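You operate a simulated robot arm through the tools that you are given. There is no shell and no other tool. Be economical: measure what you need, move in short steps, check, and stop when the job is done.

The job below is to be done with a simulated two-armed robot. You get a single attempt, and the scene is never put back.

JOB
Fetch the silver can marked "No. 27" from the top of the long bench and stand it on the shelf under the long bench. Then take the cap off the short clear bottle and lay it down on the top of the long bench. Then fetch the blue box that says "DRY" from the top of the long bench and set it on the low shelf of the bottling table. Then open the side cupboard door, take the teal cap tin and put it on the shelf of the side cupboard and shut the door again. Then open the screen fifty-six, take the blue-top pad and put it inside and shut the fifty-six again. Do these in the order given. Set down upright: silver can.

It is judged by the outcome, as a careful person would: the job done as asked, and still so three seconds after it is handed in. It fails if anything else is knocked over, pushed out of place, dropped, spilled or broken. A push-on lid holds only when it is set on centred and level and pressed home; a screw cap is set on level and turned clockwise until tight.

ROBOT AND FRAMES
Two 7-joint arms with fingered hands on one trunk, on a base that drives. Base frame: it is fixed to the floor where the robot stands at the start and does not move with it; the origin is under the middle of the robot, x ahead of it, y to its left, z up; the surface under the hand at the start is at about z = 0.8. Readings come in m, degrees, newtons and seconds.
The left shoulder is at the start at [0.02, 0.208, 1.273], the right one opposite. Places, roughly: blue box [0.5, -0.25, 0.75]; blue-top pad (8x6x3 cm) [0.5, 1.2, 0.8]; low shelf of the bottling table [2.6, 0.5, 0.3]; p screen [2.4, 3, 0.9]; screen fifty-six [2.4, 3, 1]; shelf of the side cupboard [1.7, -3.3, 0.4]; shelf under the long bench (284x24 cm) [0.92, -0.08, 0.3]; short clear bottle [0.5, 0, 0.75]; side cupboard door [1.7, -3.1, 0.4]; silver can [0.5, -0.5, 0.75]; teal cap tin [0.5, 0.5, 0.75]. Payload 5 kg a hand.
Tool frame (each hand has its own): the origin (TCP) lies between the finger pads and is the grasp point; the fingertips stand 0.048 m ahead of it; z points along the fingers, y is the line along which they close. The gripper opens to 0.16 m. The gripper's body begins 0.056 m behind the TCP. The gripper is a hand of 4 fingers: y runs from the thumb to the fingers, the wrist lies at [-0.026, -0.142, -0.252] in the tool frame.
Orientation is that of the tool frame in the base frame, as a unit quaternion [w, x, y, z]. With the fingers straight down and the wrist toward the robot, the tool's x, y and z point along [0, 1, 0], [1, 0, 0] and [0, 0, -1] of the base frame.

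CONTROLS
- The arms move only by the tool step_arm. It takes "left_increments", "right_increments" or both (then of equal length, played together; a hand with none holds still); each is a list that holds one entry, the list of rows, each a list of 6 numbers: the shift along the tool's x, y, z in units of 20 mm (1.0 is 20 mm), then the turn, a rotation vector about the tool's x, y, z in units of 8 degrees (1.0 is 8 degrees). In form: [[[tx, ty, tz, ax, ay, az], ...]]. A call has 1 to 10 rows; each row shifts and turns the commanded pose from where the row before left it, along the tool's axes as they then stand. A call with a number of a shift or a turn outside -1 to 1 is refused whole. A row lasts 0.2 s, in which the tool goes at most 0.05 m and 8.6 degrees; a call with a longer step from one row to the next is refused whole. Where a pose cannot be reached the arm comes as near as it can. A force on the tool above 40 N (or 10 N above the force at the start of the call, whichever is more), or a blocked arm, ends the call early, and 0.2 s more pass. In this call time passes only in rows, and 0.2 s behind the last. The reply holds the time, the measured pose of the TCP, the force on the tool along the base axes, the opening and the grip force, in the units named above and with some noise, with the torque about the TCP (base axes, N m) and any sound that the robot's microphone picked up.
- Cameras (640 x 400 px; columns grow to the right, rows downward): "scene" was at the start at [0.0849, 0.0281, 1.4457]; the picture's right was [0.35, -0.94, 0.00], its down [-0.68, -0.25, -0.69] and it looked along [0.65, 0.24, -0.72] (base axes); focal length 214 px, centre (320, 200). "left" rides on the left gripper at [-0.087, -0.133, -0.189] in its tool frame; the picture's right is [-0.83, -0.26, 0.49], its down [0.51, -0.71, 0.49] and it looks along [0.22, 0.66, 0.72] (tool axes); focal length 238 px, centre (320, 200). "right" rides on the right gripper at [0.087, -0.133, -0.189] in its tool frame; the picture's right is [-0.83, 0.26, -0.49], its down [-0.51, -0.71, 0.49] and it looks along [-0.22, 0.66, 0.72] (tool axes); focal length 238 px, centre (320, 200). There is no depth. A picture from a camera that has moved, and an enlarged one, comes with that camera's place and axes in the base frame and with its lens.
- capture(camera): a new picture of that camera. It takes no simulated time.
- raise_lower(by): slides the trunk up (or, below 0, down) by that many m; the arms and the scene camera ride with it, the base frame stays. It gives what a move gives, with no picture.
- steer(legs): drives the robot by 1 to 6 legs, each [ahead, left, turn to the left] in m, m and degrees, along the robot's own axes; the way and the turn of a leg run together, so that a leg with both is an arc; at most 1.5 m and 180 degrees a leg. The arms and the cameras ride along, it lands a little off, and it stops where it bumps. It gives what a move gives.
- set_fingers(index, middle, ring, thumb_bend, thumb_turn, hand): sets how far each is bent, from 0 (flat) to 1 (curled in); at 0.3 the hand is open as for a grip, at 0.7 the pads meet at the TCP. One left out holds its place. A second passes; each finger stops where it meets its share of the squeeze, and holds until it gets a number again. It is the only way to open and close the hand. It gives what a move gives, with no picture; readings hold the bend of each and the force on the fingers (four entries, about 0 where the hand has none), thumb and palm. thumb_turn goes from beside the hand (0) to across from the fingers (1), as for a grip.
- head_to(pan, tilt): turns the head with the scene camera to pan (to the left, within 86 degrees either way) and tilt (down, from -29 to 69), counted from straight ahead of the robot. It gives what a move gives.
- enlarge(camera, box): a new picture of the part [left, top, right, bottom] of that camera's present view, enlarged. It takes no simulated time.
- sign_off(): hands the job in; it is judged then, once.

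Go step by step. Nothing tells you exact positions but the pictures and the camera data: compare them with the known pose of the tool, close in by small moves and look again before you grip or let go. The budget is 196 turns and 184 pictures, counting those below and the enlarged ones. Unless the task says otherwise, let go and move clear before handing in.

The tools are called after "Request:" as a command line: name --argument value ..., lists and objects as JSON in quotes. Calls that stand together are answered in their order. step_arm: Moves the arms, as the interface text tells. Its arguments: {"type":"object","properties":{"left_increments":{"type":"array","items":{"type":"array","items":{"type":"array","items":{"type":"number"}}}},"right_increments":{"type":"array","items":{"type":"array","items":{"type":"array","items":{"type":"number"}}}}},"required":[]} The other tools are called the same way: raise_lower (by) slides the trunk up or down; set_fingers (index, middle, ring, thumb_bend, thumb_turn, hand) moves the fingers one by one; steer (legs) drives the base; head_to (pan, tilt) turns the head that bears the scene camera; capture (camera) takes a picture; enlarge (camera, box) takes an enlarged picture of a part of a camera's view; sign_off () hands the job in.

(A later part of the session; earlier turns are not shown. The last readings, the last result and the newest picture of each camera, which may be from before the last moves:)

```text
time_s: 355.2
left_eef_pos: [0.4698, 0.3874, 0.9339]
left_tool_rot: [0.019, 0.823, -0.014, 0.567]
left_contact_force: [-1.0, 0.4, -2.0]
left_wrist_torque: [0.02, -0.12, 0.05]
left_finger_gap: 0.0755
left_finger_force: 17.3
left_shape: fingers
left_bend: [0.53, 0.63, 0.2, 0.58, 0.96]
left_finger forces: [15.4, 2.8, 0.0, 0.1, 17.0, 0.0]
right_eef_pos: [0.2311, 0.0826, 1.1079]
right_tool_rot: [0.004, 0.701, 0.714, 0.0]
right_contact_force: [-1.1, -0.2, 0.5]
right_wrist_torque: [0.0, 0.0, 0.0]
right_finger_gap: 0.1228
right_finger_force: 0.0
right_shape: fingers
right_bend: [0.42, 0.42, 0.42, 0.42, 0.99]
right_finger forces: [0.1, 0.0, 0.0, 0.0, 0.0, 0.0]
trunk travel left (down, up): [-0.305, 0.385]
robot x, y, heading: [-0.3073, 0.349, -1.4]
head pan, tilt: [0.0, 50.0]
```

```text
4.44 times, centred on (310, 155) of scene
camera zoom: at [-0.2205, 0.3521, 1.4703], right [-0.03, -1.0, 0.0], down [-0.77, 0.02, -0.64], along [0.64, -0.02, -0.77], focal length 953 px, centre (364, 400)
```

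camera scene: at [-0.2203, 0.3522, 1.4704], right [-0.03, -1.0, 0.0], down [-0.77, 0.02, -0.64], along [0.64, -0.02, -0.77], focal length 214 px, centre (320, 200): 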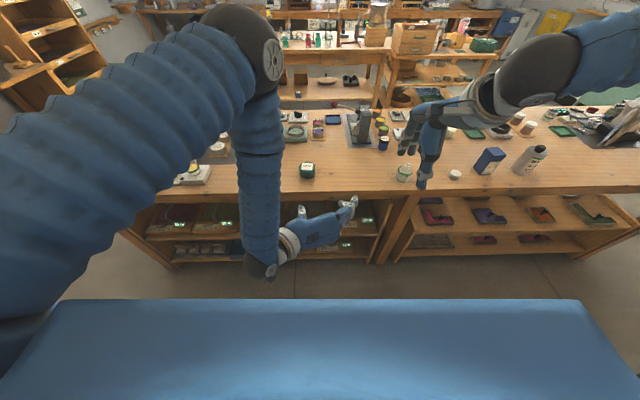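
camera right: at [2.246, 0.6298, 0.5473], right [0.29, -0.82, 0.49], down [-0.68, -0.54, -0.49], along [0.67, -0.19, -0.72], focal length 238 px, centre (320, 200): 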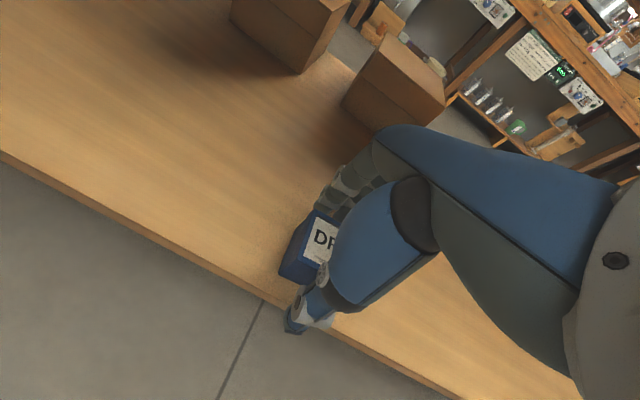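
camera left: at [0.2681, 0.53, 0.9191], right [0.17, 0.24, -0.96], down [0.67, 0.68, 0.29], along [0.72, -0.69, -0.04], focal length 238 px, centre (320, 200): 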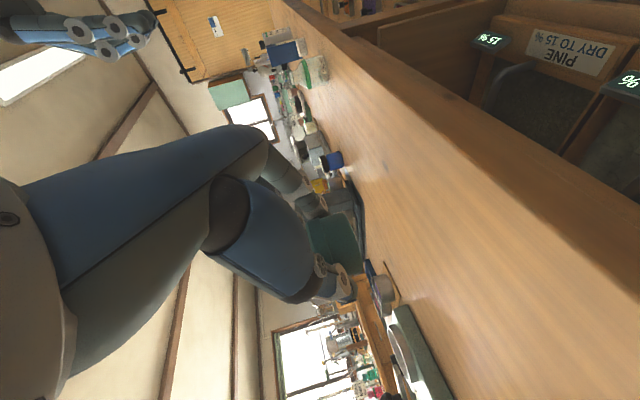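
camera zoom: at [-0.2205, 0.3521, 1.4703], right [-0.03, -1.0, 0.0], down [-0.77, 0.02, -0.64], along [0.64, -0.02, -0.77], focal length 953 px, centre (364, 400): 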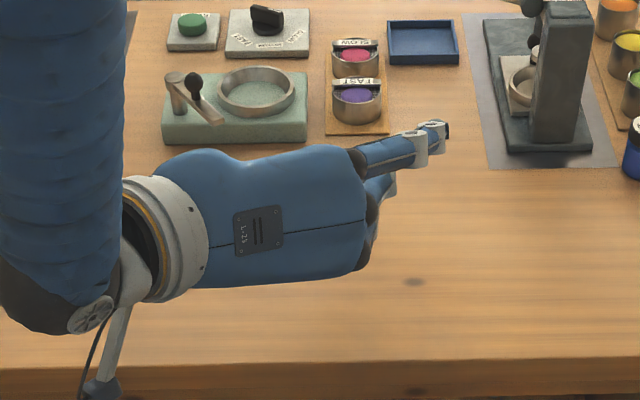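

Request:
enlarge --camera "left" --box '[270, 170, 420, 310]'

```text
2.86 times, centred on (345, 240) of left
camera zoom: at [0.2681, 0.53, 0.9191], right [0.17, 0.24, -0.96], down [0.67, 0.68, 0.29], along [0.72, -0.69, -0.04], focal length 681 px, centre (249, 86)
```

zoom: 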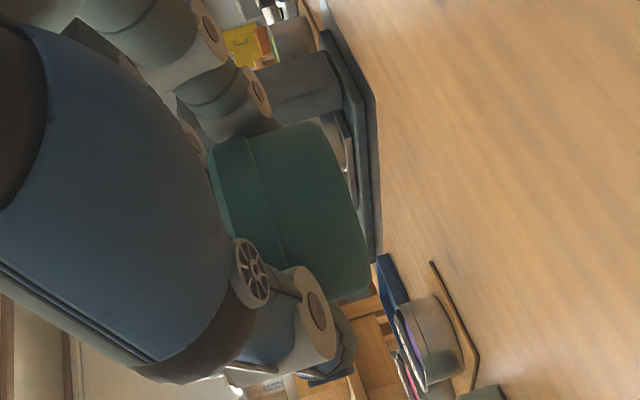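

The tin hangs level. I'll tuck the arm, raise up, and drive to the cupboard.

Request:
step_arm --left_increments '[[[-0.355, 0, -0.93, 0, 0, 0], [-0.355, 0, -0.93, 0, 0, 0], [-0.355, 0, -0.93, 0, 0, 0], [-0.355, 0, -0.93, 0, 0, 0], [-0.355, 0, -0.93, 0, 0, 0], [-0.355, 0, -0.93, 0, 0, 0]]]'

Request:
raise_lower --by 0.2

Request:
steer --legs '[[0, -1.3, 1.4], [0, -1.28, 0], [1.05, 0, 0], [1.05, 0, 0], [0, 0, -90]]'

Request:
head_to --pan 0 --tilt 50

Request:
capture --camera "scene"

```text
time_s: 356.6
left_eef_pos: [0.3505, 0.3934, 0.9335]
left_tool_rot: [0.019, 0.823, -0.014, 0.567]
left_contact_force: [-0.8, -0.3, -1.1]
left_wrist_torque: [0.0, 0.03, -0.02]
left_finger_gap: 0.0756
left_finger_force: 17.4
left_shape: fingers
left_bend: [0.52, 0.72, 0.2, 0.59, 0.97]
left_finger forces: [15.6, 2.7, 0.1, 0.1, 17.2, 0.0]
right_eef_pos: [0.232, 0.0828, 1.1083]
right_tool_rot: [0.003, 0.7, 0.714, -0.001]
right_contact_force: [-0.6, 0.1, 0.3]
right_wrist_torque: [-0.03, -0.04, 0.02]
right_finger_gap: 0.1226
right_finger_force: 0.0
right_shape: fingers
right_bend: [0.42, 0.42, 0.42, 0.42, 0.99]
right_finger forces: [0.1, 0.0, 0.0, 0.0, 0.1, 0.1]
trunk travel left (down, up): [-0.305, 0.385]
robot x, y, heading: [-0.3064, 0.3548, -1.3]
head pan, tilt: [0.0, 50.0]
```

```text
time_s: 358.8
left_eef_pos: [0.35, 0.3932, 1.1324]
left_tool_rot: [0.019, 0.823, -0.013, 0.567]
left_contact_force: [0.1, -0.2, -1.4]
left_wrist_torque: [0.0, 0.03, 0.01]
left_finger_gap: 0.076
left_finger_force: 17.9
left_shape: fingers
left_bend: [0.52, 0.72, 0.2, 0.59, 0.97]
left_finger forces: [15.6, 2.8, 0.0, 0.0, 17.2, 0.0]
right_eef_pos: [0.2306, 0.0817, 1.3075]
right_tool_rot: [0.003, 0.701, 0.713, 0.0]
right_contact_force: [-0.4, 0.1, -0.3]
right_wrist_torque: [0.0, -0.03, -0.02]
right_finger_gap: 0.1224
right_finger_force: 0.0
right_shape: fingers
right_bend: [0.42, 0.42, 0.42, 0.42, 0.99]
right_finger forces: [0.0, 0.0, 0.1, 0.0, 0.0, 0.0]
trunk travel left (down, up): [-0.505, 0.185]
robot x, y, heading: [-0.3064, 0.3534, -1.3]
head pan, tilt: [0.0, 50.0]
```

```text
time_s: 385.1
left_eef_pos: [1.8327, -2.8666, 1.1322]
left_tool_rot: [0.406, 0.586, -0.578, 0.398]
left_contact_force: [0.8, -0.4, -0.2]
left_wrist_torque: [0.0, 0.0, 0.0]
left_finger_gap: 0.0757
left_finger_force: 17.3
left_shape: fingers
left_bend: [0.52, 0.72, 0.2, 0.59, 0.97]
left_finger forces: [15.7, 2.5, 0.1, 0.0, 17.0, 0.0]
right_eef_pos: [1.5167, -2.763, 1.3085]
right_tool_rot: [0.001, 0.999, 0.033, -0.003]
right_contact_force: [-0.2, -0.2, 0.6]
right_wrist_torque: [0.01, -0.03, -0.01]
right_finger_gap: 0.1228
right_finger_force: 0.1
right_shape: fingers
right_bend: [0.42, 0.42, 0.42, 0.42, 0.99]
right_finger forces: [0.0, 0.0, 0.1, 0.0, 0.0, 0.0]
trunk travel left (down, up): [-0.505, 0.185]
robot x, y, heading: [1.7682, -2.214, -88.8]
head pan, tilt: [0.0, 50.0]
```

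```text
time_s: 385.7
left_eef_pos: [1.8327, -2.8668, 1.1337]
left_tool_rot: [0.404, 0.587, -0.578, 0.397]
left_contact_force: [-0.5, -0.2, -0.6]
left_wrist_torque: [0.02, -0.04, 0.02]
left_finger_gap: 0.0755
left_finger_force: 17.5
left_shape: fingers
left_bend: [0.52, 0.72, 0.2, 0.59, 0.97]
left_finger forces: [15.7, 2.6, 0.0, 0.0, 17.2, 0.0]
right_eef_pos: [1.5172, -2.7631, 1.3076]
right_tool_rot: [0.001, 0.999, 0.032, -0.002]
right_contact_force: [0.1, 0.6, 0.1]
right_wrist_torque: [-0.02, -0.01, 0.01]
right_finger_gap: 0.1229
right_finger_force: 0.1
right_shape: fingers
right_bend: [0.42, 0.42, 0.42, 0.42, 0.99]
right_finger forces: [0.0, 0.0, 0.0, 0.0, 0.0, 0.1]
trunk travel left (down, up): [-0.505, 0.185]
robot x, y, heading: [1.7617, -2.2078, -88.8]
head pan, tilt: [0.0, 50.0]
```

```text
60 pictures are left
camera scene: at [1.765, -2.2996, 1.6703], right [-1.0, -0.02, 0.0], down [-0.02, 0.77, -0.64], along [0.01, -0.64, -0.77], focal length 214 px, centre (320, 200)
```

scene: 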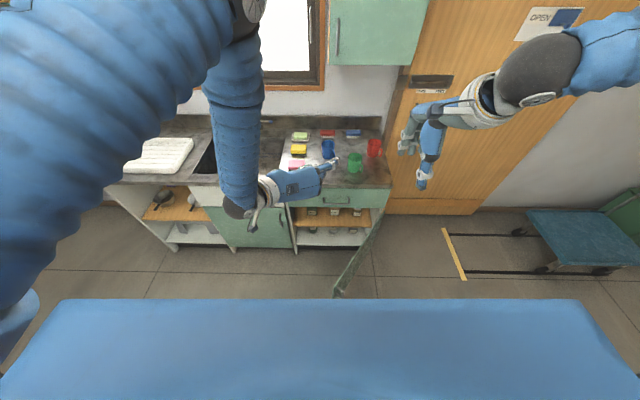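

Request:
raise_lower --by -0.4

Request:
enlarge --camera "scene" --box '[240, 140, 420, 300]'

```text
time_s: 389.6
left_eef_pos: [1.8337, -2.8659, 0.7316]
left_tool_rot: [0.406, 0.586, -0.578, 0.398]
left_contact_force: [0.1, 0.6, -0.5]
left_wrist_torque: [0.04, 0.02, 0.0]
left_finger_gap: 0.0758
left_finger_force: 17.3
left_shape: fingers
left_bend: [0.52, 0.72, 0.2, 0.59, 0.97]
left_finger forces: [15.7, 2.6, 0.1, 0.0, 17.1, 0.1]
right_eef_pos: [1.5172, -2.7622, 0.9084]
right_tool_rot: [0.002, 0.999, 0.033, -0.003]
right_contact_force: [0.4, 0.4, -0.7]
right_wrist_torque: [0.0, -0.03, -0.01]
right_finger_gap: 0.1226
right_finger_force: 0.0
right_shape: fingers
right_bend: [0.42, 0.42, 0.42, 0.42, 0.99]
right_finger forces: [0.1, 0.0, 0.0, 0.1, 0.0, 0.1]
trunk travel left (down, up): [-0.105, 0.585]
robot x, y, heading: [1.7652, -2.208, -88.7]
head pan, tilt: [0.0, 50.0]
```

```text
2.50 times, centred on (330, 220) of scene
camera zoom: at [1.7653, -2.2994, 1.2704], right [-1.0, -0.02, 0.0], down [-0.02, 0.77, -0.64], along [0.01, -0.64, -0.77], focal length 536 px, centre (295, 150)
```

zoom: 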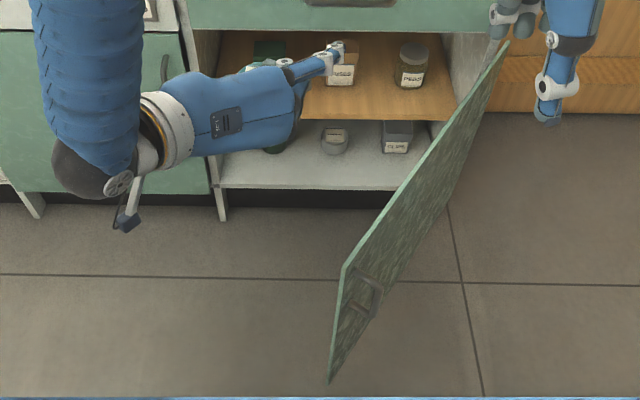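

The door is at about 60° open. The front strip of the shelf (z≈0.41) is free; I'll put the tin at x≈1.745, y≈-3.15. First lower to in front of the opening.

Request:
raise_lower --by -0.1

Request:
step_arm --left_increments '[[[-0.5, 0.545, 0.95, 0, 0, 0], [-0.5, 0.545, 0.95, 0, 0, 0], [-0.5, 0.545, 0.95, 0, 0, 0], [-0.5, 0.545, 0.95, 0, 0, 0], [-0.5, 0.545, 0.95, 0, 0, 0], [-0.5, 0.545, 0.95, 0, 0, 0], [-0.5, 0.545, 0.95, 0, 0, 0], [-0.5, 0.545, 0.95, 0, 0, 0]]]'

Request:
capture --camera "left"

Request:
enlarge --camera "scene" --box '[240, 110, 420, 270]'

```text
time_s: 390.9
left_eef_pos: [1.8346, -2.8657, 0.6341]
left_tool_rot: [0.405, 0.586, -0.578, 0.398]
left_contact_force: [-0.1, 0.7, -0.4]
left_wrist_torque: [0.04, -0.01, -0.03]
left_finger_gap: 0.0758
left_finger_force: 17.8
left_shape: fingers
left_bend: [0.52, 0.72, 0.2, 0.59, 0.97]
left_finger forces: [15.5, 2.7, 0.1, 0.1, 17.1, 0.1]
right_eef_pos: [1.5183, -2.7626, 0.8086]
right_tool_rot: [0.002, 0.999, 0.032, -0.002]
right_contact_force: [0.3, -0.5, 1.1]
right_wrist_torque: [-0.01, 0.05, -0.01]
right_finger_gap: 0.1228
right_finger_force: 0.0
right_shape: fingers
right_bend: [0.42, 0.42, 0.42, 0.42, 0.99]
right_finger forces: [0.0, 0.1, 0.0, 0.1, 0.1, 0.1]
trunk travel left (down, up): [-0.005, 0.685]
robot x, y, heading: [1.7629, -2.2113, -88.8]
head pan, tilt: [0.0, 50.0]
```

```text
time_s: 392.7
left_eef_pos: [1.7435, -2.9799, 0.5051]
left_tool_rot: [0.405, 0.587, -0.578, 0.397]
left_contact_force: [0.6, -0.7, -1.5]
left_wrist_torque: [0.05, 0.02, -0.01]
left_finger_gap: 0.0754
left_finger_force: 17.3
left_shape: fingers
left_bend: [0.52, 0.72, 0.2, 0.59, 0.97]
left_finger forces: [15.6, 2.5, 0.1, 0.0, 17.1, 0.1]
right_eef_pos: [1.5168, -2.7619, 0.8072]
right_tool_rot: [0.002, 0.999, 0.032, -0.002]
right_contact_force: [-1.6, -0.2, 0.9]
right_wrist_torque: [0.0, 0.04, 0.0]
right_finger_gap: 0.1229
right_finger_force: 0.0
right_shape: fingers
right_bend: [0.42, 0.42, 0.42, 0.42, 0.99]
right_finger forces: [0.0, 0.1, 0.0, 0.1, 0.1, 0.0]
trunk travel left (down, up): [-0.005, 0.685]
robot x, y, heading: [1.7666, -2.2092, -88.8]
head pan, tilt: [0.0, 50.0]
```

```text
58 pictures are left
camera left: at [1.875, -2.7711, 0.4896], right [0.24, -0.16, -0.96], down [0.72, -0.64, 0.29], along [-0.65, -0.75, -0.04], focal length 238 px, centre (320, 200)
```

left: 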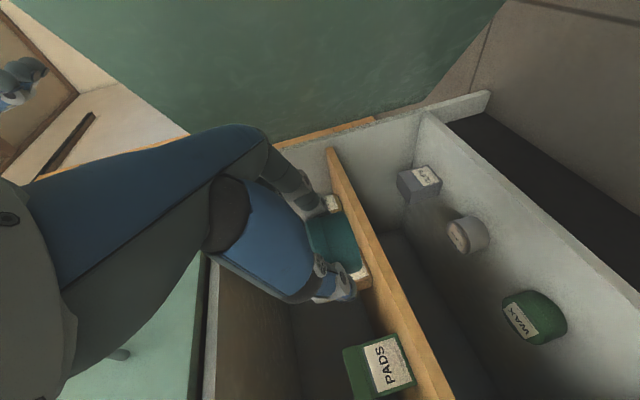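

```text
2.50 times, centred on (330, 190) of scene
camera zoom: at [1.7652, -2.2996, 1.1703], right [-1.0, -0.02, 0.0], down [-0.02, 0.77, -0.64], along [0.01, -0.64, -0.77], focal length 536 px, centre (295, 225)
```

zoom: 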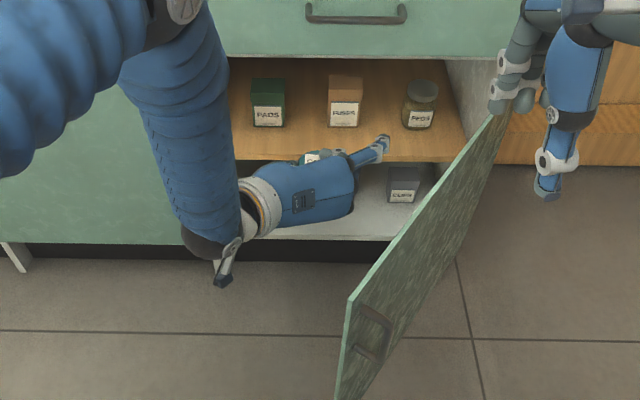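

Request:
step_arm --left_increments '[[[0.356, 0, 0.94, 0, 0, 0], [0.356, 0, 0.94, 0, 0, 0], [0.356, 0, 0.94, 0, 0, 0], [0.356, 0, 0.94, 0, 0, 0], [0.356, 0, 0.94, 0, 0, 0], [0.356, 0, 0.94, 0, 0, 0], [0.356, 0, 0.94, 0, 0, 0], [0.356, 0, 0.94, 0, 0, 0]]]'

Request:
capture --camera "left"

Request:
enlarge --camera "scene" --box '[240, 110, 420, 270]'

```text
time_s: 394.5
left_eef_pos: [1.7465, -3.1417, 0.5059]
left_tool_rot: [0.404, 0.586, -0.579, 0.397]
left_contact_force: [-0.1, 1.0, -0.8]
left_wrist_torque: [0.0, 0.03, 0.0]
left_finger_gap: 0.0757
left_finger_force: 17.0
left_shape: fingers
left_bend: [0.52, 0.72, 0.2, 0.59, 0.97]
left_finger forces: [15.6, 2.5, 0.0, 0.1, 17.0, 0.1]
right_eef_pos: [1.5186, -2.7631, 0.8081]
right_tool_rot: [0.002, 0.999, 0.032, -0.003]
right_contact_force: [0.7, 0.4, 0.2]
right_wrist_torque: [0.02, -0.01, 0.03]
right_finger_gap: 0.1226
right_finger_force: 0.1
right_shape: fingers
right_bend: [0.42, 0.42, 0.42, 0.42, 0.99]
right_finger forces: [0.0, 0.1, 0.0, 0.1, 0.0, 0.0]
trunk travel left (down, up): [-0.005, 0.685]
robot x, y, heading: [1.7655, -2.2117, -88.7]
head pan, tilt: [0.0, 50.0]
```

```text
56 pictures are left
camera left: at [1.878, -2.9328, 0.4901], right [0.24, -0.16, -0.96], down [0.72, -0.64, 0.29], along [-0.65, -0.76, -0.04], focal length 238 px, centre (320, 200)
```

left: 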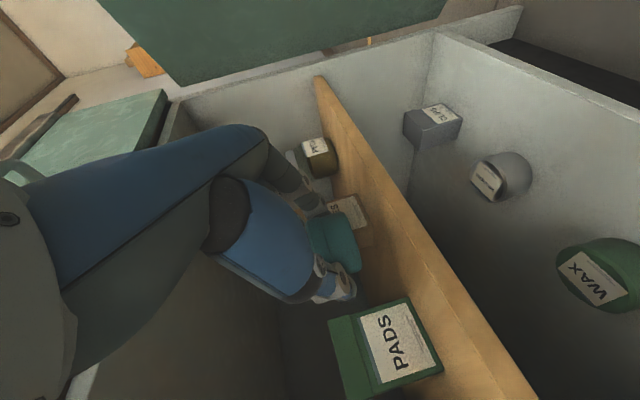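

```text
2.50 times, centred on (330, 190) of scene
camera zoom: at [1.7653, -2.2996, 1.1703], right [-1.0, -0.02, 0.0], down [-0.02, 0.77, -0.64], along [0.01, -0.64, -0.77], focal length 536 px, centre (295, 225)
```

zoom: 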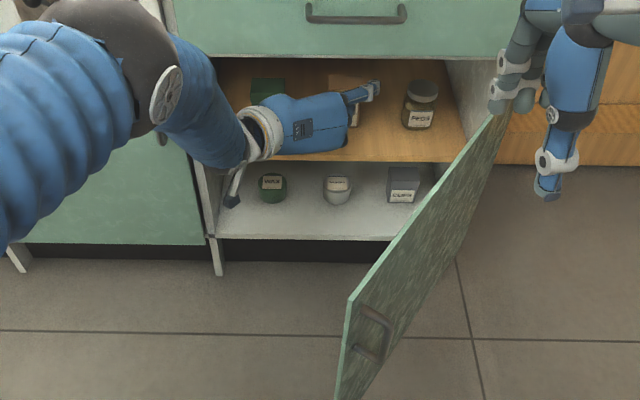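

Request:
set_fingers --hand "left" --ring 0.5

Request:
step_arm --left_increments '[[[-0.6, 0, 0.23, 0, 0, 0], [-0.6, 0, 0.23, 0, 0, 0], [-0.4, 0, 0.15, 0, 0, 0], [-0.2, 0, 0.076, 0, 0, 0], [-0.2, 0, 0.076, 0, 0, 0], [-0.2, 0, 0.076, 0, 0, 0], [-0.2, 0, 0.076, 0, 0, 0], [-0.2, 0, 0.076, 0, 0, 0]]]'

Request:
capture --camera "left"

```text
time_s: 395.5
left_eef_pos: [1.7457, -3.1406, 0.5056]
left_tool_rot: [0.404, 0.587, -0.578, 0.397]
left_contact_force: [0.1, 0.2, -1.5]
left_wrist_torque: [0.04, -0.03, 0.03]
left_finger_gap: 0.0756
left_finger_force: 17.6
left_shape: fingers
left_bend: [0.52, 0.72, 0.5, 0.59, 0.97]
left_finger forces: [15.5, 2.5, 0.1, 0.0, 17.0, 0.1]
right_eef_pos: [1.5172, -2.7618, 0.8079]
right_tool_rot: [0.003, 0.999, 0.033, -0.003]
right_contact_force: [-0.6, 0.1, 0.0]
right_wrist_torque: [-0.02, -0.02, 0.0]
right_finger_gap: 0.123
right_finger_force: 0.1
right_shape: fingers
right_bend: [0.42, 0.42, 0.42, 0.42, 0.99]
right_finger forces: [0.1, 0.1, 0.0, 0.0, 0.1, 0.0]
trunk travel left (down, up): [-0.005, 0.685]
robot x, y, heading: [1.765, -2.2114, -88.9]
head pan, tilt: [0.0, 50.0]
```

```text
time_s: 397.1
left_eef_pos: [1.7415, -3.1475, 0.4667]
left_tool_rot: [0.413, 0.582, -0.575, 0.4]
left_contact_force: [-0.3, -0.6, 12.3]
left_wrist_torque: [-0.59, 0.15, 0.0]
left_finger_gap: 0.0756
left_finger_force: 22.9
left_shape: fingers
left_bend: [0.52, 0.72, 0.5, 0.59, 0.97]
left_finger forces: [15.5, 13.6, 0.4, 0.0, 17.5, 0.0]
right_eef_pos: [1.5177, -2.7638, 0.8078]
right_tool_rot: [0.002, 0.999, 0.033, -0.002]
right_contact_force: [0.7, -1.4, -1.9]
right_wrist_torque: [0.02, -0.04, 0.03]
right_finger_gap: 0.123
right_finger_force: 0.1
right_shape: fingers
right_bend: [0.42, 0.42, 0.42, 0.42, 0.99]
right_finger forces: [0.0, 0.0, 0.1, 0.1, 0.0, 0.0]
trunk travel left (down, up): [-0.005, 0.685]
robot x, y, heading: [1.7648, -2.213, -88.6]
head pan, tilt: [0.0, 50.0]
stopped in row 8 (left hand): the force on the tool passed its limit at 45 N (the readings are from after the stop); the commanded pose is now the measured one
```

```text
54 pictures are left
camera left: at [1.8745, -2.9393, 0.4455], right [0.24, -0.18, -0.96], down [0.72, -0.63, 0.29], along [-0.66, -0.75, -0.02], focal length 238 px, centre (320, 200)
```

left: 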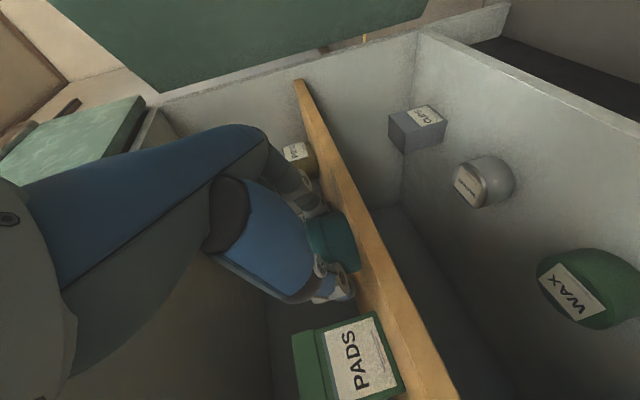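

Contact with the shelf. Open a little and check.

Request:
set_fingers --hand "left" --index 0.46 --middle 0.46 --ring 0.46 --thumb_bend 0.47

Request:
step_arm --left_increments '[[[-0.356, 0, -0.94, 0, 0, 0], [-0.356, 0, -0.94, 0, 0, 0], [-0.356, 0, -0.94, 0, 0, 0], [-0.356, 0, -0.94, 0, 0, 0], [-0.356, 0, -0.94, 0, 0, 0], [-0.356, 0, -0.94, 0, 0, 0], [-0.356, 0, -0.94, 0, 0, 0], [-0.356, 0, -0.94, 0, 0, 0]]]'

Request:
enlarge --camera "scene" --box '[240, 110, 420, 270]'

```text
time_s: 398.1
left_eef_pos: [1.7441, -3.1449, 0.461]
left_tool_rot: [0.41, 0.584, -0.576, 0.399]
left_contact_force: [0.7, 0.2, 0.4]
left_wrist_torque: [0.0, -0.01, 0.01]
left_finger_gap: 0.1058
left_finger_force: 0.3
left_shape: fingers
left_bend: [0.46, 0.46, 0.46, 0.47, 0.97]
left_finger forces: [0.1, 0.0, 0.0, 0.1, 0.2, 0.0]
right_eef_pos: [1.5177, -2.7631, 0.8081]
right_tool_rot: [0.002, 0.999, 0.032, -0.003]
right_contact_force: [0.0, -0.9, -0.1]
right_wrist_torque: [-0.01, -0.01, -0.04]
right_finger_gap: 0.123
right_finger_force: 0.0
right_shape: fingers
right_bend: [0.42, 0.42, 0.42, 0.42, 0.99]
right_finger forces: [0.0, 0.0, 0.0, 0.1, 0.0, 0.1]
trunk travel left (down, up): [-0.005, 0.685]
robot x, y, heading: [1.7662, -2.2141, -88.7]
head pan, tilt: [0.0, 50.0]
```

```text
time_s: 399.9
left_eef_pos: [1.7423, -2.9847, 0.4595]
left_tool_rot: [0.411, 0.584, -0.575, 0.4]
left_contact_force: [0.7, -0.7, -0.1]
left_wrist_torque: [0.07, 0.05, -0.02]
left_finger_gap: 0.1058
left_finger_force: 0.1
left_shape: fingers
left_bend: [0.46, 0.46, 0.46, 0.47, 0.97]
left_finger forces: [0.0, 0.1, 0.0, 0.0, 0.0, 0.0]
right_eef_pos: [1.5177, -2.7621, 0.8076]
right_tool_rot: [0.002, 0.999, 0.032, -0.003]
right_contact_force: [-0.6, 0.3, 0.2]
right_wrist_torque: [0.0, 0.01, 0.01]
right_finger_gap: 0.1228
right_finger_force: 0.0
right_shape: fingers
right_bend: [0.42, 0.42, 0.42, 0.42, 0.99]
right_finger forces: [0.1, 0.0, 0.1, 0.0, 0.0, 0.0]
trunk travel left (down, up): [-0.005, 0.685]
robot x, y, heading: [1.7659, -2.2127, -88.8]
head pan, tilt: [0.0, 50.0]
```

```text
2.50 times, centred on (330, 190) of scene
camera zoom: at [1.7653, -2.2992, 1.1703], right [-1.0, -0.02, 0.0], down [-0.02, 0.77, -0.64], along [0.01, -0.64, -0.77], focal length 536 px, centre (295, 225)
```

zoom: 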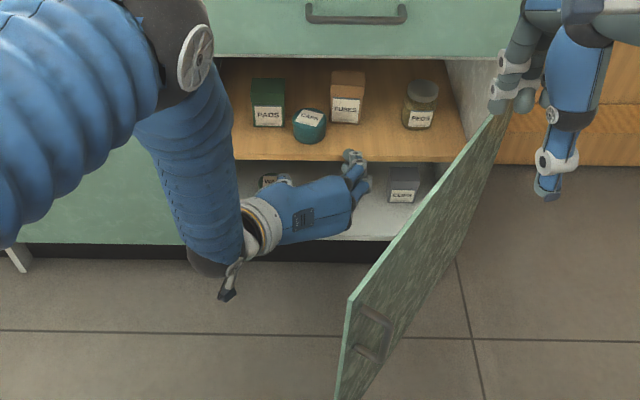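

The tin stands on the shelf between the other items. Now I'll lift the left hand out above the door height and back the robot away.

Request:
step_arm --left_increments '[[[-0.356, 0, -0.93, 0, 0, 0], [-0.356, 0, -0.93, 0, 0, 0], [-0.356, 0, -0.93, 0, 0, 0], [0.936, -0.2, -0.355, 0, 0, 0], [0.936, -0.2, -0.355, 0, 0, 0], [0.936, -0.2, -0.355, 0, 0, 0], [0.936, -0.2, -0.355, 0, 0, 0], [0.936, -0.2, -0.355, 0, 0, 0], [0.936, -0.2, -0.355, 0, 0, 0], [0.936, -0.2, -0.355, 0, 0, 0]]]'

Request:
step_arm --left_increments '[[[0.936, 0, -0.355, 0, 0, 0], [0.936, 0, -0.355, 0, 0, 0], [0.936, 0, -0.355, 0, 0, 0], [0.936, 0, -0.355, 0, 0, 0], [0.936, 0, -0.355, 0, 0, 0], [0.936, 0, -0.355, 0, 0, 0], [0.936, 0, -0.355, 0, 0, 0], [0.936, 0, -0.355, 0, 0, 0], [0.936, 0, -0.355, 0, 0, 0], [0.936, 0, -0.355, 0, 0, 0]]]'

Request:
steer --legs '[[-0.3, -0.12, -1.2]]'

Request:
capture --camera "scene"

```text
time_s: 402.1
left_eef_pos: [1.7747, -2.9208, 0.5994]
left_tool_rot: [0.41, 0.585, -0.575, 0.399]
left_contact_force: [0.7, 0.3, -0.3]
left_wrist_torque: [-0.13, 0.03, 0.02]
left_finger_gap: 0.1059
left_finger_force: 0.1
left_shape: fingers
left_bend: [0.46, 0.46, 0.46, 0.47, 0.97]
left_finger forces: [0.2, 0.1, 0.0, 0.0, 0.0, 0.0]
right_eef_pos: [1.5179, -2.7611, 0.8081]
right_tool_rot: [0.001, 0.999, 0.032, -0.002]
right_contact_force: [0.0, 0.2, 0.5]
right_wrist_torque: [-0.02, 0.02, -0.02]
right_finger_gap: 0.1229
right_finger_force: 0.0
right_shape: fingers
right_bend: [0.42, 0.42, 0.42, 0.42, 0.99]
right_finger forces: [0.0, 0.0, 0.1, 0.1, 0.1, 0.0]
trunk travel left (down, up): [-0.005, 0.685]
robot x, y, heading: [1.7663, -2.2109, -88.4]
head pan, tilt: [0.0, 50.0]
```

```text
time_s: 404.3
left_eef_pos: [1.7782, -2.919, 0.7993]
left_tool_rot: [0.411, 0.583, -0.575, 0.399]
left_contact_force: [-1.2, 0.5, -0.4]
left_wrist_torque: [-0.03, 0.0, 0.03]
left_finger_gap: 0.1058
left_finger_force: 0.1
left_shape: fingers
left_bend: [0.46, 0.46, 0.46, 0.47, 0.97]
left_finger forces: [0.0, 0.0, 0.0, 0.0, 0.1, 0.1]
right_eef_pos: [1.5178, -2.7621, 0.8086]
right_tool_rot: [0.002, 0.999, 0.032, -0.002]
right_contact_force: [-0.2, -1.0, -0.4]
right_wrist_torque: [0.0, -0.02, -0.03]
right_finger_gap: 0.123
right_finger_force: 0.1
right_shape: fingers
right_bend: [0.42, 0.42, 0.42, 0.42, 0.99]
right_finger forces: [0.0, 0.0, 0.0, 0.0, 0.0, 0.0]
trunk travel left (down, up): [-0.005, 0.685]
robot x, y, heading: [1.7611, -2.2119, -88.9]
head pan, tilt: [0.0, 50.0]
```

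```text
time_s: 406.5
left_eef_pos: [1.639, -2.6214, 0.7981]
left_tool_rot: [-0.415, -0.578, 0.581, -0.394]
left_contact_force: [0.0, 1.1, 0.2]
left_wrist_torque: [-0.04, 0.0, 0.03]
left_finger_gap: 0.1056
left_finger_force: 0.1
left_shape: fingers
left_bend: [0.46, 0.46, 0.46, 0.47, 0.97]
left_finger forces: [0.1, 0.1, 0.0, 0.0, 0.1, 0.0]
right_eef_pos: [1.3816, -2.4586, 0.8089]
right_tool_rot: [0.002, 1.0, 0.022, -0.003]
right_contact_force: [-0.1, 0.5, 0.9]
right_wrist_torque: [-0.07, 0.01, -0.04]
right_finger_gap: 0.1226
right_finger_force: 0.0
right_shape: fingers
right_bend: [0.42, 0.42, 0.42, 0.42, 0.99]
right_finger forces: [0.0, 0.0, 0.0, 0.1, 0.1, 0.1]
trunk travel left (down, up): [-0.005, 0.685]
robot x, y, heading: [1.6436, -1.911, -89.9]
head pan, tilt: [0.0, 50.0]
```

```text
52 pictures are left
camera scene: at [1.6398, -2.0001, 1.1704], right [-1.0, 0.0, 0.0], down [0.0, 0.77, -0.64], along [0.0, -0.64, -0.77], focal length 214 px, centre (320, 200)
```

scene: 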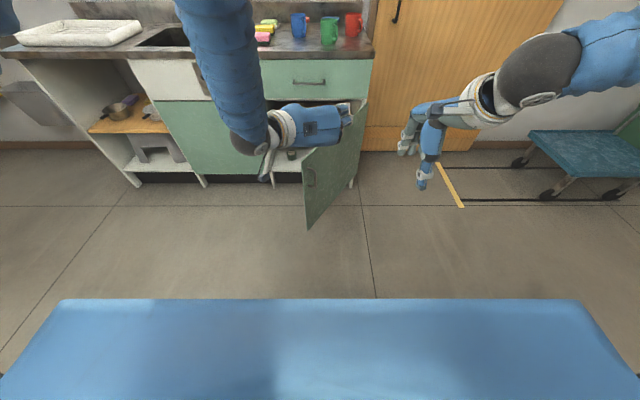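

I'll use the closed left hand as a pusher against the door's outer face: close fingers, lower to z≈0.5, then drive forward-left along the arc.

Request:
set_fingers --hand "left" --index 0.7 --middle 0.7 --ring 0.7 --thumb_bend 0.7

Request:
step_arm --left_increments '[[[-0.936, -0.1, 0.355, 0, 0, 0], [-0.936, -0.1, 0.355, 0, 0, 0], [-0.936, -0.1, 0.355, 0, 0, 0], [-0.936, -0.1, 0.355, 0, 0, 0], [-0.936, -0.1, 0.355, 0, 0, 0], [-0.936, -0.1, 0.355, 0, 0, 0], [-0.936, -0.1, 0.355, 0, 0, 0], [-0.936, -0.1, 0.355, 0, 0, 0], [-0.936, -0.1, 0.355, 0, 0, 0], [-0.936, -0.1, 0.355, 0, 0, 0]]]'

Request:
step_arm --left_increments '[[[-0.936, 0, 0.355, 0, 0, 0], [-0.936, 0, 0.355, 0, 0, 0], [-0.936, 0, 0.355, 0, 0, 0], [-0.936, 0, 0.355, 0, 0, 0]]]'

Request:
steer --legs '[[0.22, 0.13, 0], [0.13, 0.04, 0]]'

Request:
capture --camera "scene"

```text
time_s: 407.5
left_eef_pos: [1.6388, -2.6207, 0.7987]
left_tool_rot: [-0.415, -0.578, 0.582, -0.395]
left_contact_force: [-0.8, -0.2, -0.1]
left_wrist_torque: [-0.01, -0.03, 0.01]
left_finger_gap: 0.0131
left_finger_force: 0.1
left_shape: fingers
left_bend: [0.7, 0.7, 0.7, 0.7, 0.97]
left_finger forces: [0.1, 0.0, 0.0, 0.0, 0.0, 0.1]
right_eef_pos: [1.3823, -2.4588, 0.8081]
right_tool_rot: [0.002, 1.0, 0.022, -0.002]
right_contact_force: [0.2, 0.0, -0.7]
right_wrist_torque: [0.0, -0.03, -0.01]
right_finger_gap: 0.1228
right_finger_force: 0.1
right_shape: fingers
right_bend: [0.42, 0.42, 0.42, 0.42, 0.99]
right_finger forces: [0.1, 0.0, 0.0, 0.0, 0.0, 0.2]
trunk travel left (down, up): [-0.005, 0.685]
robot x, y, heading: [1.6421, -1.9136, -90.2]
head pan, tilt: [0.0, 50.0]
```

```text
time_s: 409.7
left_eef_pos: [1.6546, -2.6246, 0.5989]
left_tool_rot: [-0.416, -0.578, 0.581, -0.395]
left_contact_force: [-0.6, -0.6, 0.5]
left_wrist_torque: [0.08, -0.01, -0.02]
left_finger_gap: 0.0131
left_finger_force: 0.1
left_shape: fingers
left_bend: [0.7, 0.7, 0.7, 0.7, 0.97]
left_finger forces: [0.0, 0.0, 0.0, 0.0, 0.0, 0.0]
right_eef_pos: [1.3817, -2.459, 0.8078]
right_tool_rot: [0.001, 1.0, 0.022, -0.002]
right_contact_force: [-0.4, -0.5, -0.2]
right_wrist_torque: [0.01, 0.01, 0.02]
right_finger_gap: 0.123
right_finger_force: 0.0
right_shape: fingers
right_bend: [0.42, 0.42, 0.42, 0.42, 0.99]
right_finger forces: [0.0, 0.0, 0.0, 0.0, 0.1, 0.1]
trunk travel left (down, up): [-0.005, 0.685]
robot x, y, heading: [1.6422, -1.9105, -90.0]
head pan, tilt: [0.0, 50.0]
```

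```text
time_s: 410.7
left_eef_pos: [1.6537, -2.6253, 0.5184]
left_tool_rot: [-0.415, -0.578, 0.581, -0.394]
left_contact_force: [0.1, 0.0, 0.0]
left_wrist_torque: [0.05, 0.03, 0.02]
left_finger_gap: 0.0133
left_finger_force: 0.0
left_shape: fingers
left_bend: [0.7, 0.7, 0.7, 0.7, 0.97]
left_finger forces: [0.1, 0.0, 0.0, 0.0, 0.0, 0.0]
right_eef_pos: [1.3828, -2.4588, 0.8087]
right_tool_rot: [0.003, 1.0, 0.021, -0.002]
right_contact_force: [0.5, -0.7, 0.6]
right_wrist_torque: [0.01, 0.0, 0.02]
right_finger_gap: 0.1228
right_finger_force: 0.1
right_shape: fingers
right_bend: [0.42, 0.42, 0.42, 0.42, 0.99]
right_finger forces: [0.0, 0.0, 0.1, 0.0, 0.0, 0.0]
trunk travel left (down, up): [-0.005, 0.685]
robot x, y, heading: [1.6418, -1.9117, -90.2]
head pan, tilt: [0.0, 50.0]
```

```text
time_s: 411.8
left_eef_pos: [1.6848, -2.6716, 0.5144]
left_tool_rot: [-0.411, -0.58, 0.585, -0.391]
left_contact_force: [2.5, 7.5, 5.4]
left_wrist_torque: [0.35, 0.15, -0.75]
left_finger_gap: 0.0078
left_finger_force: 17.5
left_shape: fingers
left_bend: [0.69, 0.7, 0.7, 0.73, 0.98]
left_finger forces: [0.0, 0.0, 0.1, 0.1, 35.2, 0.0]
right_eef_pos: [1.413, -2.5115, 0.8073]
right_tool_rot: [0.002, 1.0, 0.021, -0.003]
right_contact_force: [-0.2, 0.9, -0.2]
right_wrist_torque: [-0.03, -0.09, 0.04]
right_finger_gap: 0.1231
right_finger_force: 0.1
right_shape: fingers
right_bend: [0.42, 0.42, 0.42, 0.42, 0.99]
right_finger forces: [0.0, 0.1, 0.0, 0.0, 0.1, 0.0]
trunk travel left (down, up): [-0.005, 0.685]
robot x, y, heading: [1.6705, -1.9625, -90.0]
head pan, tilt: [0.0, 50.0]
stopped in leg 1: the force on the tool passed its limit at 47 N (the readings are from after the stop); the commanded pose is now the measured one
```

```text
51 pictures are left
camera scene: at [1.6707, -2.0533, 1.1703], right [-1.0, 0.0, 0.0], down [0.0, 0.77, -0.64], along [0.0, -0.64, -0.77], focal length 214 px, centre (320, 200)
```

scene: 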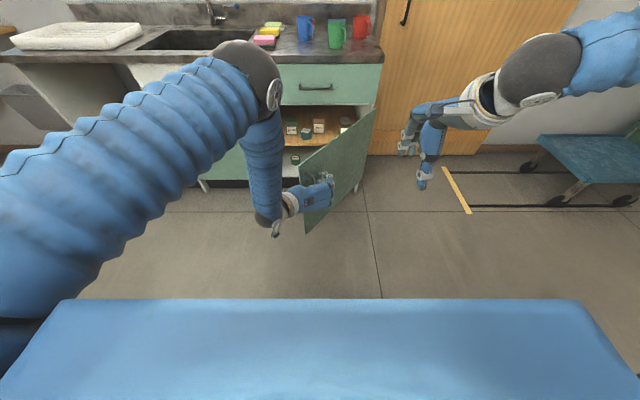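

The thumb caught on the handle. I'll back off slightly and lower below the handle (z≈0.37), then push.

Request:
step_arm --left_increments '[[[-0.356, 0, -0.93, 0, 0, 0], [-0.356, 0, -0.93, 0, 0, 0], [-0.936, 0.3, 0.355, 0, 0, 0], [-0.936, 0.3, 0.355, 0, 0, 0], [-0.936, 0.3, 0.355, 0, 0, 0], [-0.936, 0.3, 0.355, 0, 0, 0], [-0.936, 0, 0.355, 0, 0, 0], [-0.936, 0, 0.355, 0, 0, 0], [-0.936, 0, 0.355, 0, 0, 0], [-0.936, 0, 0.355, 0, 0, 0]]]'

Request:
steer --legs '[[0.2, 0.12, 0]]'

Request:
capture --camera "scene"

```text
time_s: 414.0
left_eef_pos: [1.6564, -2.6316, 0.3531]
left_tool_rot: [-0.411, -0.578, 0.586, -0.392]
left_contact_force: [0.3, -1.3, 0.6]
left_wrist_torque: [0.1, 0.0, -0.02]
left_finger_gap: 0.0124
left_finger_force: 0.1
left_shape: fingers
left_bend: [0.7, 0.7, 0.7, 0.7, 0.98]
left_finger forces: [0.1, 0.1, 0.1, 0.0, 0.0, 0.1]
right_eef_pos: [1.4119, -2.5112, 0.8072]
right_tool_rot: [0.002, 1.0, 0.022, -0.003]
right_contact_force: [-0.5, -0.1, 0.5]
right_wrist_torque: [-0.03, -0.02, -0.02]
right_finger_gap: 0.1228
right_finger_force: 0.0
right_shape: fingers
right_bend: [0.42, 0.42, 0.42, 0.42, 0.99]
right_finger forces: [0.0, 0.1, 0.0, 0.0, 0.0, 0.0]
trunk travel left (down, up): [-0.005, 0.685]
robot x, y, heading: [1.6713, -1.9628, -90.0]
head pan, tilt: [0.0, 50.0]
```

```text
time_s: 415.7
left_eef_pos: [1.7763, -2.8269, 0.3537]
left_tool_rot: [-0.412, -0.578, 0.585, -0.392]
left_contact_force: [1.0, 0.0, -0.1]
left_wrist_torque: [-0.01, 0.0, -0.05]
left_finger_gap: 0.0123
left_finger_force: 0.1
left_shape: fingers
left_bend: [0.7, 0.7, 0.7, 0.7, 0.97]
left_finger forces: [0.0, 0.0, 0.1, 0.0, 0.0, 0.1]
right_eef_pos: [1.5305, -2.7061, 0.8078]
right_tool_rot: [0.001, 1.0, 0.021, -0.002]
right_contact_force: [0.9, -0.7, 0.1]
right_wrist_torque: [0.01, 0.07, -0.01]
right_finger_gap: 0.1228
right_finger_force: 0.1
right_shape: fingers
right_bend: [0.42, 0.42, 0.42, 0.42, 0.99]
right_finger forces: [0.1, 0.0, 0.0, 0.0, 0.1, 0.0]
trunk travel left (down, up): [-0.005, 0.685]
robot x, y, heading: [1.7907, -2.1617, -90.3]
head pan, tilt: [0.0, 50.0]
```

```text
50 pictures are left
camera scene: at [1.7906, -2.2494, 1.1703], right [-1.0, 0.0, 0.0], down [0.0, 0.77, -0.64], along [0.0, -0.64, -0.77], focal length 214 px, centre (320, 200)
```

scene: 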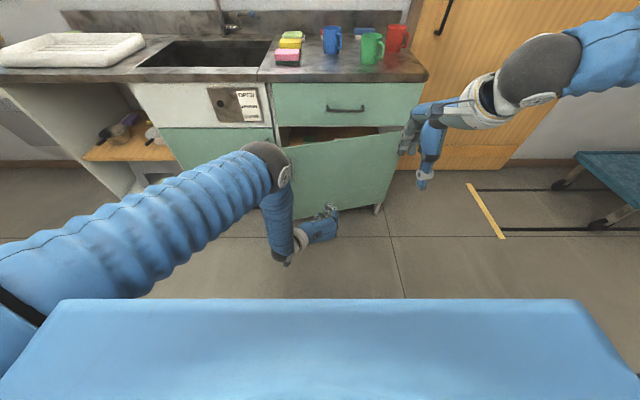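

Nearly shut. Continue forward, with the force limit as a stop.

Request:
steer --legs '[[0.16, 0.06, 0]]'

Request:
step_arm --left_increments '[[[0.37, 0, 0.93, 0, 0, 0], [0.37, 0, 0.93, 0, 0, 0], [0.2, 0, 0.5, 0, 0, 0], [0.2, 0, 0.5, 0, 0, 0], [0.2, 0, 0.5, 0, 0, 0]]]'

Request:
capture --camera "scene"

```text
time_s: 417.2
left_eef_pos: [1.8363, -2.9889, 0.3529]
left_tool_rot: [-0.411, -0.578, 0.586, -0.392]
left_contact_force: [0.3, -0.9, -0.1]
left_wrist_torque: [0.0, -0.01, -0.01]
left_finger_gap: 0.0122
left_finger_force: 0.1
left_shape: fingers
left_bend: [0.7, 0.7, 0.7, 0.7, 0.97]
left_finger forces: [0.0, 0.0, 0.0, 0.0, 0.0, 0.1]
right_eef_pos: [1.5905, -2.8689, 0.8072]
right_tool_rot: [0.001, 1.0, 0.02, -0.002]
right_contact_force: [-0.2, -0.8, 0.6]
right_wrist_torque: [0.05, 0.0, 0.0]
right_finger_gap: 0.1227
right_finger_force: 0.1
right_shape: fingers
right_bend: [0.42, 0.42, 0.42, 0.42, 0.99]
right_finger forces: [0.1, 0.1, 0.1, 0.1, 0.0, 0.0]
trunk travel left (down, up): [-0.005, 0.685]
robot x, y, heading: [1.852, -2.3251, -90.0]
head pan, tilt: [0.0, 50.0]
```

```text
time_s: 417.9
left_eef_pos: [1.8271, -3.0223, 0.3477]
left_tool_rot: [-0.412, -0.577, 0.591, -0.384]
left_contact_force: [0.4, 15.0, 3.8]
left_wrist_torque: [-0.72, -0.01, -0.01]
left_finger_gap: 0.0125
left_finger_force: 7.5
left_shape: fingers
left_bend: [0.7, 0.7, 0.72, 0.7, 0.97]
left_finger forces: [0.0, 1.9, 13.3, 0.0, 0.0, 0.0]
right_eef_pos: [1.5905, -2.8672, 0.8068]
right_tool_rot: [0.002, 1.0, 0.02, -0.003]
right_contact_force: [0.4, 1.1, 0.1]
right_wrist_torque: [0.0, 0.02, 0.03]
right_finger_gap: 0.1229
right_finger_force: 0.0
right_shape: fingers
right_bend: [0.42, 0.42, 0.42, 0.42, 0.99]
right_finger forces: [0.0, 0.0, 0.0, 0.0, 0.0, 0.0]
trunk travel left (down, up): [-0.005, 0.685]
robot x, y, heading: [1.8508, -2.3259, -90.1]
head pan, tilt: [0.0, 50.0]
stopped in row 3 (left hand): the force on the tool passed its limit at 46 N (the readings are from after the stop); the commanded pose is now the measured one
```

```text
49 pictures are left
camera scene: at [1.8497, -2.4101, 1.1703], right [-1.0, 0.0, 0.0], down [0.0, 0.77, -0.64], along [0.0, -0.64, -0.77], focal length 214 px, centre (320, 200)
```

scene: 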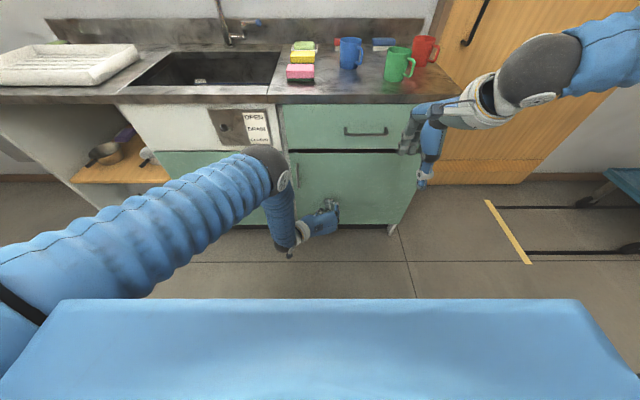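

Request:
enlarge --camera "scene" --box '[260, 130, 430, 240]'

```text
3.64 times, centred on (345, 185) of scene
camera zoom: at [1.8497, -2.4101, 1.1703], right [-1.0, 0.0, 0.0], down [0.0, 0.77, -0.64], along [0.0, -0.64, -0.77], focal length 780 px, centre (229, 254)
```

zoom: 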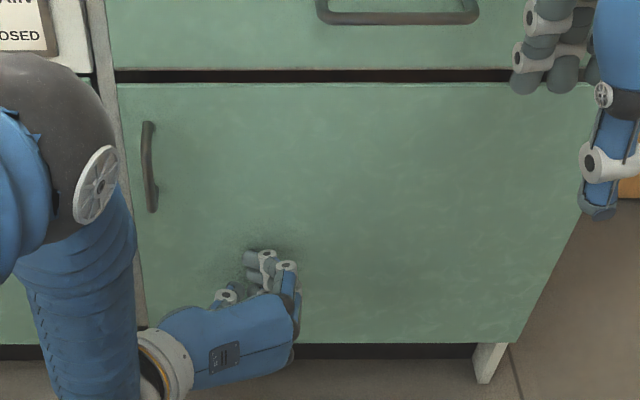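

The door is shut. Next: the drying screen. I'll withdraw, raise up, and drive through the gap to the rack.

Request:
step_arm --left_increments '[[[-0.37, 0, -0.93, 0, 0, 0], [-0.37, 0, -0.93, 0, 0, 0], [-0.37, 0, -0.93, 0, 0, 0], [-0.37, 0, -0.93, 0, 0, 0]]]'

Request:
steer --legs '[[-0.35, 0, 0]]'

Request:
enlarge --camera "scene" --box '[240, 60, 420, 200]'

Request:
raise_lower --by 0.4

Request:
raise_lower --by 0.25

Request:
step_arm --left_increments '[[[0.936, 0, -0.355, 0, 0, 0], [0.936, 0, -0.355, 0, 0, 0], [0.936, 0, -0.355, 0, 0, 0], [0.936, 0, -0.355, 0, 0, 0], [0.936, 0, -0.355, 0, 0, 0], [0.936, 0, -0.355, 0, 0, 0], [0.936, 0, -0.355, 0, 0, 0], [0.936, 0, -0.355, 0, 0, 0], [0.936, 0, -0.355, 0, 0, 0], [0.936, 0, -0.355, 0, 0, 0]]]'

Request:
steer --legs '[[0, 0, 90], [-0.35, 0, 0], [0, 1.3, 0], [0, 1.3, 0], [0, 1.3, 0]]'

```text
time_s: 418.9
left_eef_pos: [1.8303, -2.9435, 0.348]
left_tool_rot: [-0.412, -0.577, 0.589, -0.387]
left_contact_force: [-0.9, -0.5, 0.1]
left_wrist_torque: [0.03, 0.02, 0.0]
left_finger_gap: 0.0124
left_finger_force: 0.0
left_shape: fingers
left_bend: [0.7, 0.7, 0.7, 0.7, 0.97]
left_finger forces: [0.0, 0.0, 0.1, 0.0, 0.0, 0.0]
right_eef_pos: [1.5893, -2.8674, 0.8083]
right_tool_rot: [0.002, 1.0, 0.02, -0.002]
right_contact_force: [0.4, 0.7, -1.3]
right_wrist_torque: [0.01, 0.02, 0.0]
right_finger_gap: 0.123
right_finger_force: 0.0
right_shape: fingers
right_bend: [0.42, 0.42, 0.42, 0.42, 0.99]
right_finger forces: [0.0, 0.0, 0.0, 0.0, 0.0, 0.1]
trunk travel left (down, up): [-0.005, 0.685]
robot x, y, heading: [1.8525, -2.3239, -90.0]
head pan, tilt: [0.0, 50.0]
```

```text
time_s: 421.2
left_eef_pos: [1.8329, -2.594, 0.3482]
left_tool_rot: [-0.411, -0.578, 0.59, -0.386]
left_contact_force: [-0.1, -0.4, 0.0]
left_wrist_torque: [0.01, -0.01, 0.02]
left_finger_gap: 0.0122
left_finger_force: 0.1
left_shape: fingers
left_bend: [0.7, 0.7, 0.7, 0.7, 0.97]
left_finger forces: [0.0, 0.1, 0.0, 0.0, 0.1, 0.0]
right_eef_pos: [1.5927, -2.5186, 0.808]
right_tool_rot: [0.002, 1.0, 0.022, -0.002]
right_contact_force: [-0.2, -0.1, 0.5]
right_wrist_torque: [0.01, 0.0, -0.02]
right_finger_gap: 0.1229
right_finger_force: 0.0
right_shape: fingers
right_bend: [0.42, 0.42, 0.42, 0.42, 0.99]
right_finger forces: [0.0, 0.1, 0.0, 0.0, 0.1, 0.1]
trunk travel left (down, up): [-0.005, 0.685]
robot x, y, heading: [1.8479, -1.9772, -89.9]
head pan, tilt: [0.0, 50.0]
```

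```text
2.86 times, centred on (330, 130) of scene
camera zoom: at [1.8505, -2.0609, 1.1704], right [-1.0, 0.0, 0.0], down [0.0, 0.77, -0.64], along [0.0, -0.64, -0.77], focal length 613 px, centre (291, 400)
```

zoom: 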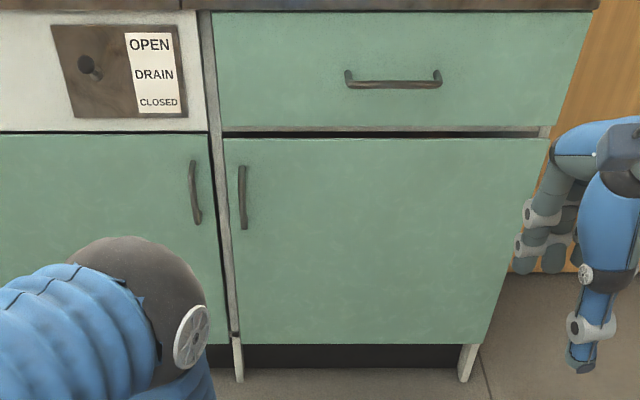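

```text
time_s: 425.0
left_eef_pos: [1.8326, -2.594, 0.7471]
left_tool_rot: [-0.411, -0.578, 0.59, -0.386]
left_contact_force: [0.7, -0.3, 0.3]
left_wrist_torque: [0.04, 0.0, 0.0]
left_finger_gap: 0.0124
left_finger_force: 0.1
left_shape: fingers
left_bend: [0.7, 0.7, 0.7, 0.7, 0.97]
left_finger forces: [0.0, 0.0, 0.0, 0.1, 0.0, 0.0]
right_eef_pos: [1.5922, -2.5191, 1.2079]
right_tool_rot: [0.001, 1.0, 0.021, -0.003]
right_contact_force: [-1.0, -0.5, -1.2]
right_wrist_torque: [0.01, 0.02, 0.0]
right_finger_gap: 0.1228
right_finger_force: 0.0
right_shape: fingers
right_bend: [0.42, 0.42, 0.42, 0.42, 0.99]
right_finger forces: [0.0, 0.0, 0.1, 0.1, 0.0, 0.1]
trunk travel left (down, up): [-0.405, 0.285]
robot x, y, heading: [1.8555, -1.9722, -90.0]
head pan, tilt: [0.0, 50.0]
```

```text
time_s: 427.6
left_eef_pos: [1.8317, -2.5942, 0.9985]
left_tool_rot: [-0.411, -0.578, 0.589, -0.386]
left_contact_force: [0.7, -0.3, -0.1]
left_wrist_torque: [0.0, -0.02, 0.01]
left_finger_gap: 0.0124
left_finger_force: 0.0
left_shape: fingers
left_bend: [0.7, 0.7, 0.7, 0.7, 0.97]
left_finger forces: [0.0, 0.1, 0.0, 0.1, 0.0, 0.0]
right_eef_pos: [1.5917, -2.5191, 1.4578]
right_tool_rot: [0.003, 1.0, 0.023, -0.003]
right_contact_force: [0.1, -0.4, 0.2]
right_wrist_torque: [-0.01, 0.03, 0.02]
right_finger_gap: 0.123
right_finger_force: 0.1
right_shape: fingers
right_bend: [0.42, 0.42, 0.42, 0.42, 0.99]
right_finger forces: [0.1, 0.1, 0.0, 0.0, 0.0, 0.1]
trunk travel left (down, up): [-0.655, 0.035]
robot x, y, heading: [1.8499, -1.9743, -90.1]
head pan, tilt: [0.0, 50.0]
```

```text
time_s: 429.8
left_eef_pos: [1.8379, -2.5942, 1.1958]
left_tool_rot: [-0.411, -0.578, 0.589, -0.386]
left_contact_force: [0.3, -0.4, -0.9]
left_wrist_torque: [-0.03, 0.01, 0.03]
left_finger_gap: 0.0123
left_finger_force: 0.0
left_shape: fingers
left_bend: [0.7, 0.7, 0.7, 0.7, 0.97]
left_finger forces: [0.0, 0.1, 0.0, 0.1, 0.1, 0.0]
right_eef_pos: [1.5912, -2.5186, 1.4574]
right_tool_rot: [0.002, 1.0, 0.021, -0.003]
right_contact_force: [-0.6, 0.1, -0.1]
right_wrist_torque: [-0.07, -0.01, 0.0]
right_finger_gap: 0.123
right_finger_force: 0.1
right_shape: fingers
right_bend: [0.42, 0.42, 0.42, 0.42, 0.99]
right_finger forces: [0.0, 0.1, 0.1, 0.0, 0.0, 0.0]
trunk travel left (down, up): [-0.655, 0.035]
robot x, y, heading: [1.851, -1.9758, -89.9]
head pan, tilt: [0.0, 50.0]
```

```text
time_s: 454.2
left_eef_pos: [2.066, 1.8792, 1.1966]
left_tool_rot: [0.018, 0.825, -0.007, 0.564]
left_contact_force: [0.5, 0.4, 0.0]
left_wrist_torque: [-0.01, 0.02, 0.03]
left_finger_gap: 0.0126
left_finger_force: 0.0
left_shape: fingers
left_bend: [0.7, 0.7, 0.7, 0.7, 0.97]
left_finger forces: [0.0, 0.1, 0.1, 0.1, 0.0, 0.0]
right_eef_pos: [1.9905, 1.6344, 1.4579]
right_tool_rot: [0.003, 0.691, 0.722, 0.0]
right_contact_force: [-0.6, -0.3, 0.5]
right_wrist_torque: [0.03, 0.01, -0.03]
right_finger_gap: 0.1226
right_finger_force: 0.1
right_shape: fingers
right_bend: [0.42, 0.42, 0.42, 0.42, 0.99]
right_finger forces: [0.1, 0.1, 0.0, 0.0, 0.1, 0.1]
trunk travel left (down, up): [-0.655, 0.035]
robot x, y, heading: [1.4433, 1.8945, 0.0]
head pan, tilt: [0.0, 50.0]
```

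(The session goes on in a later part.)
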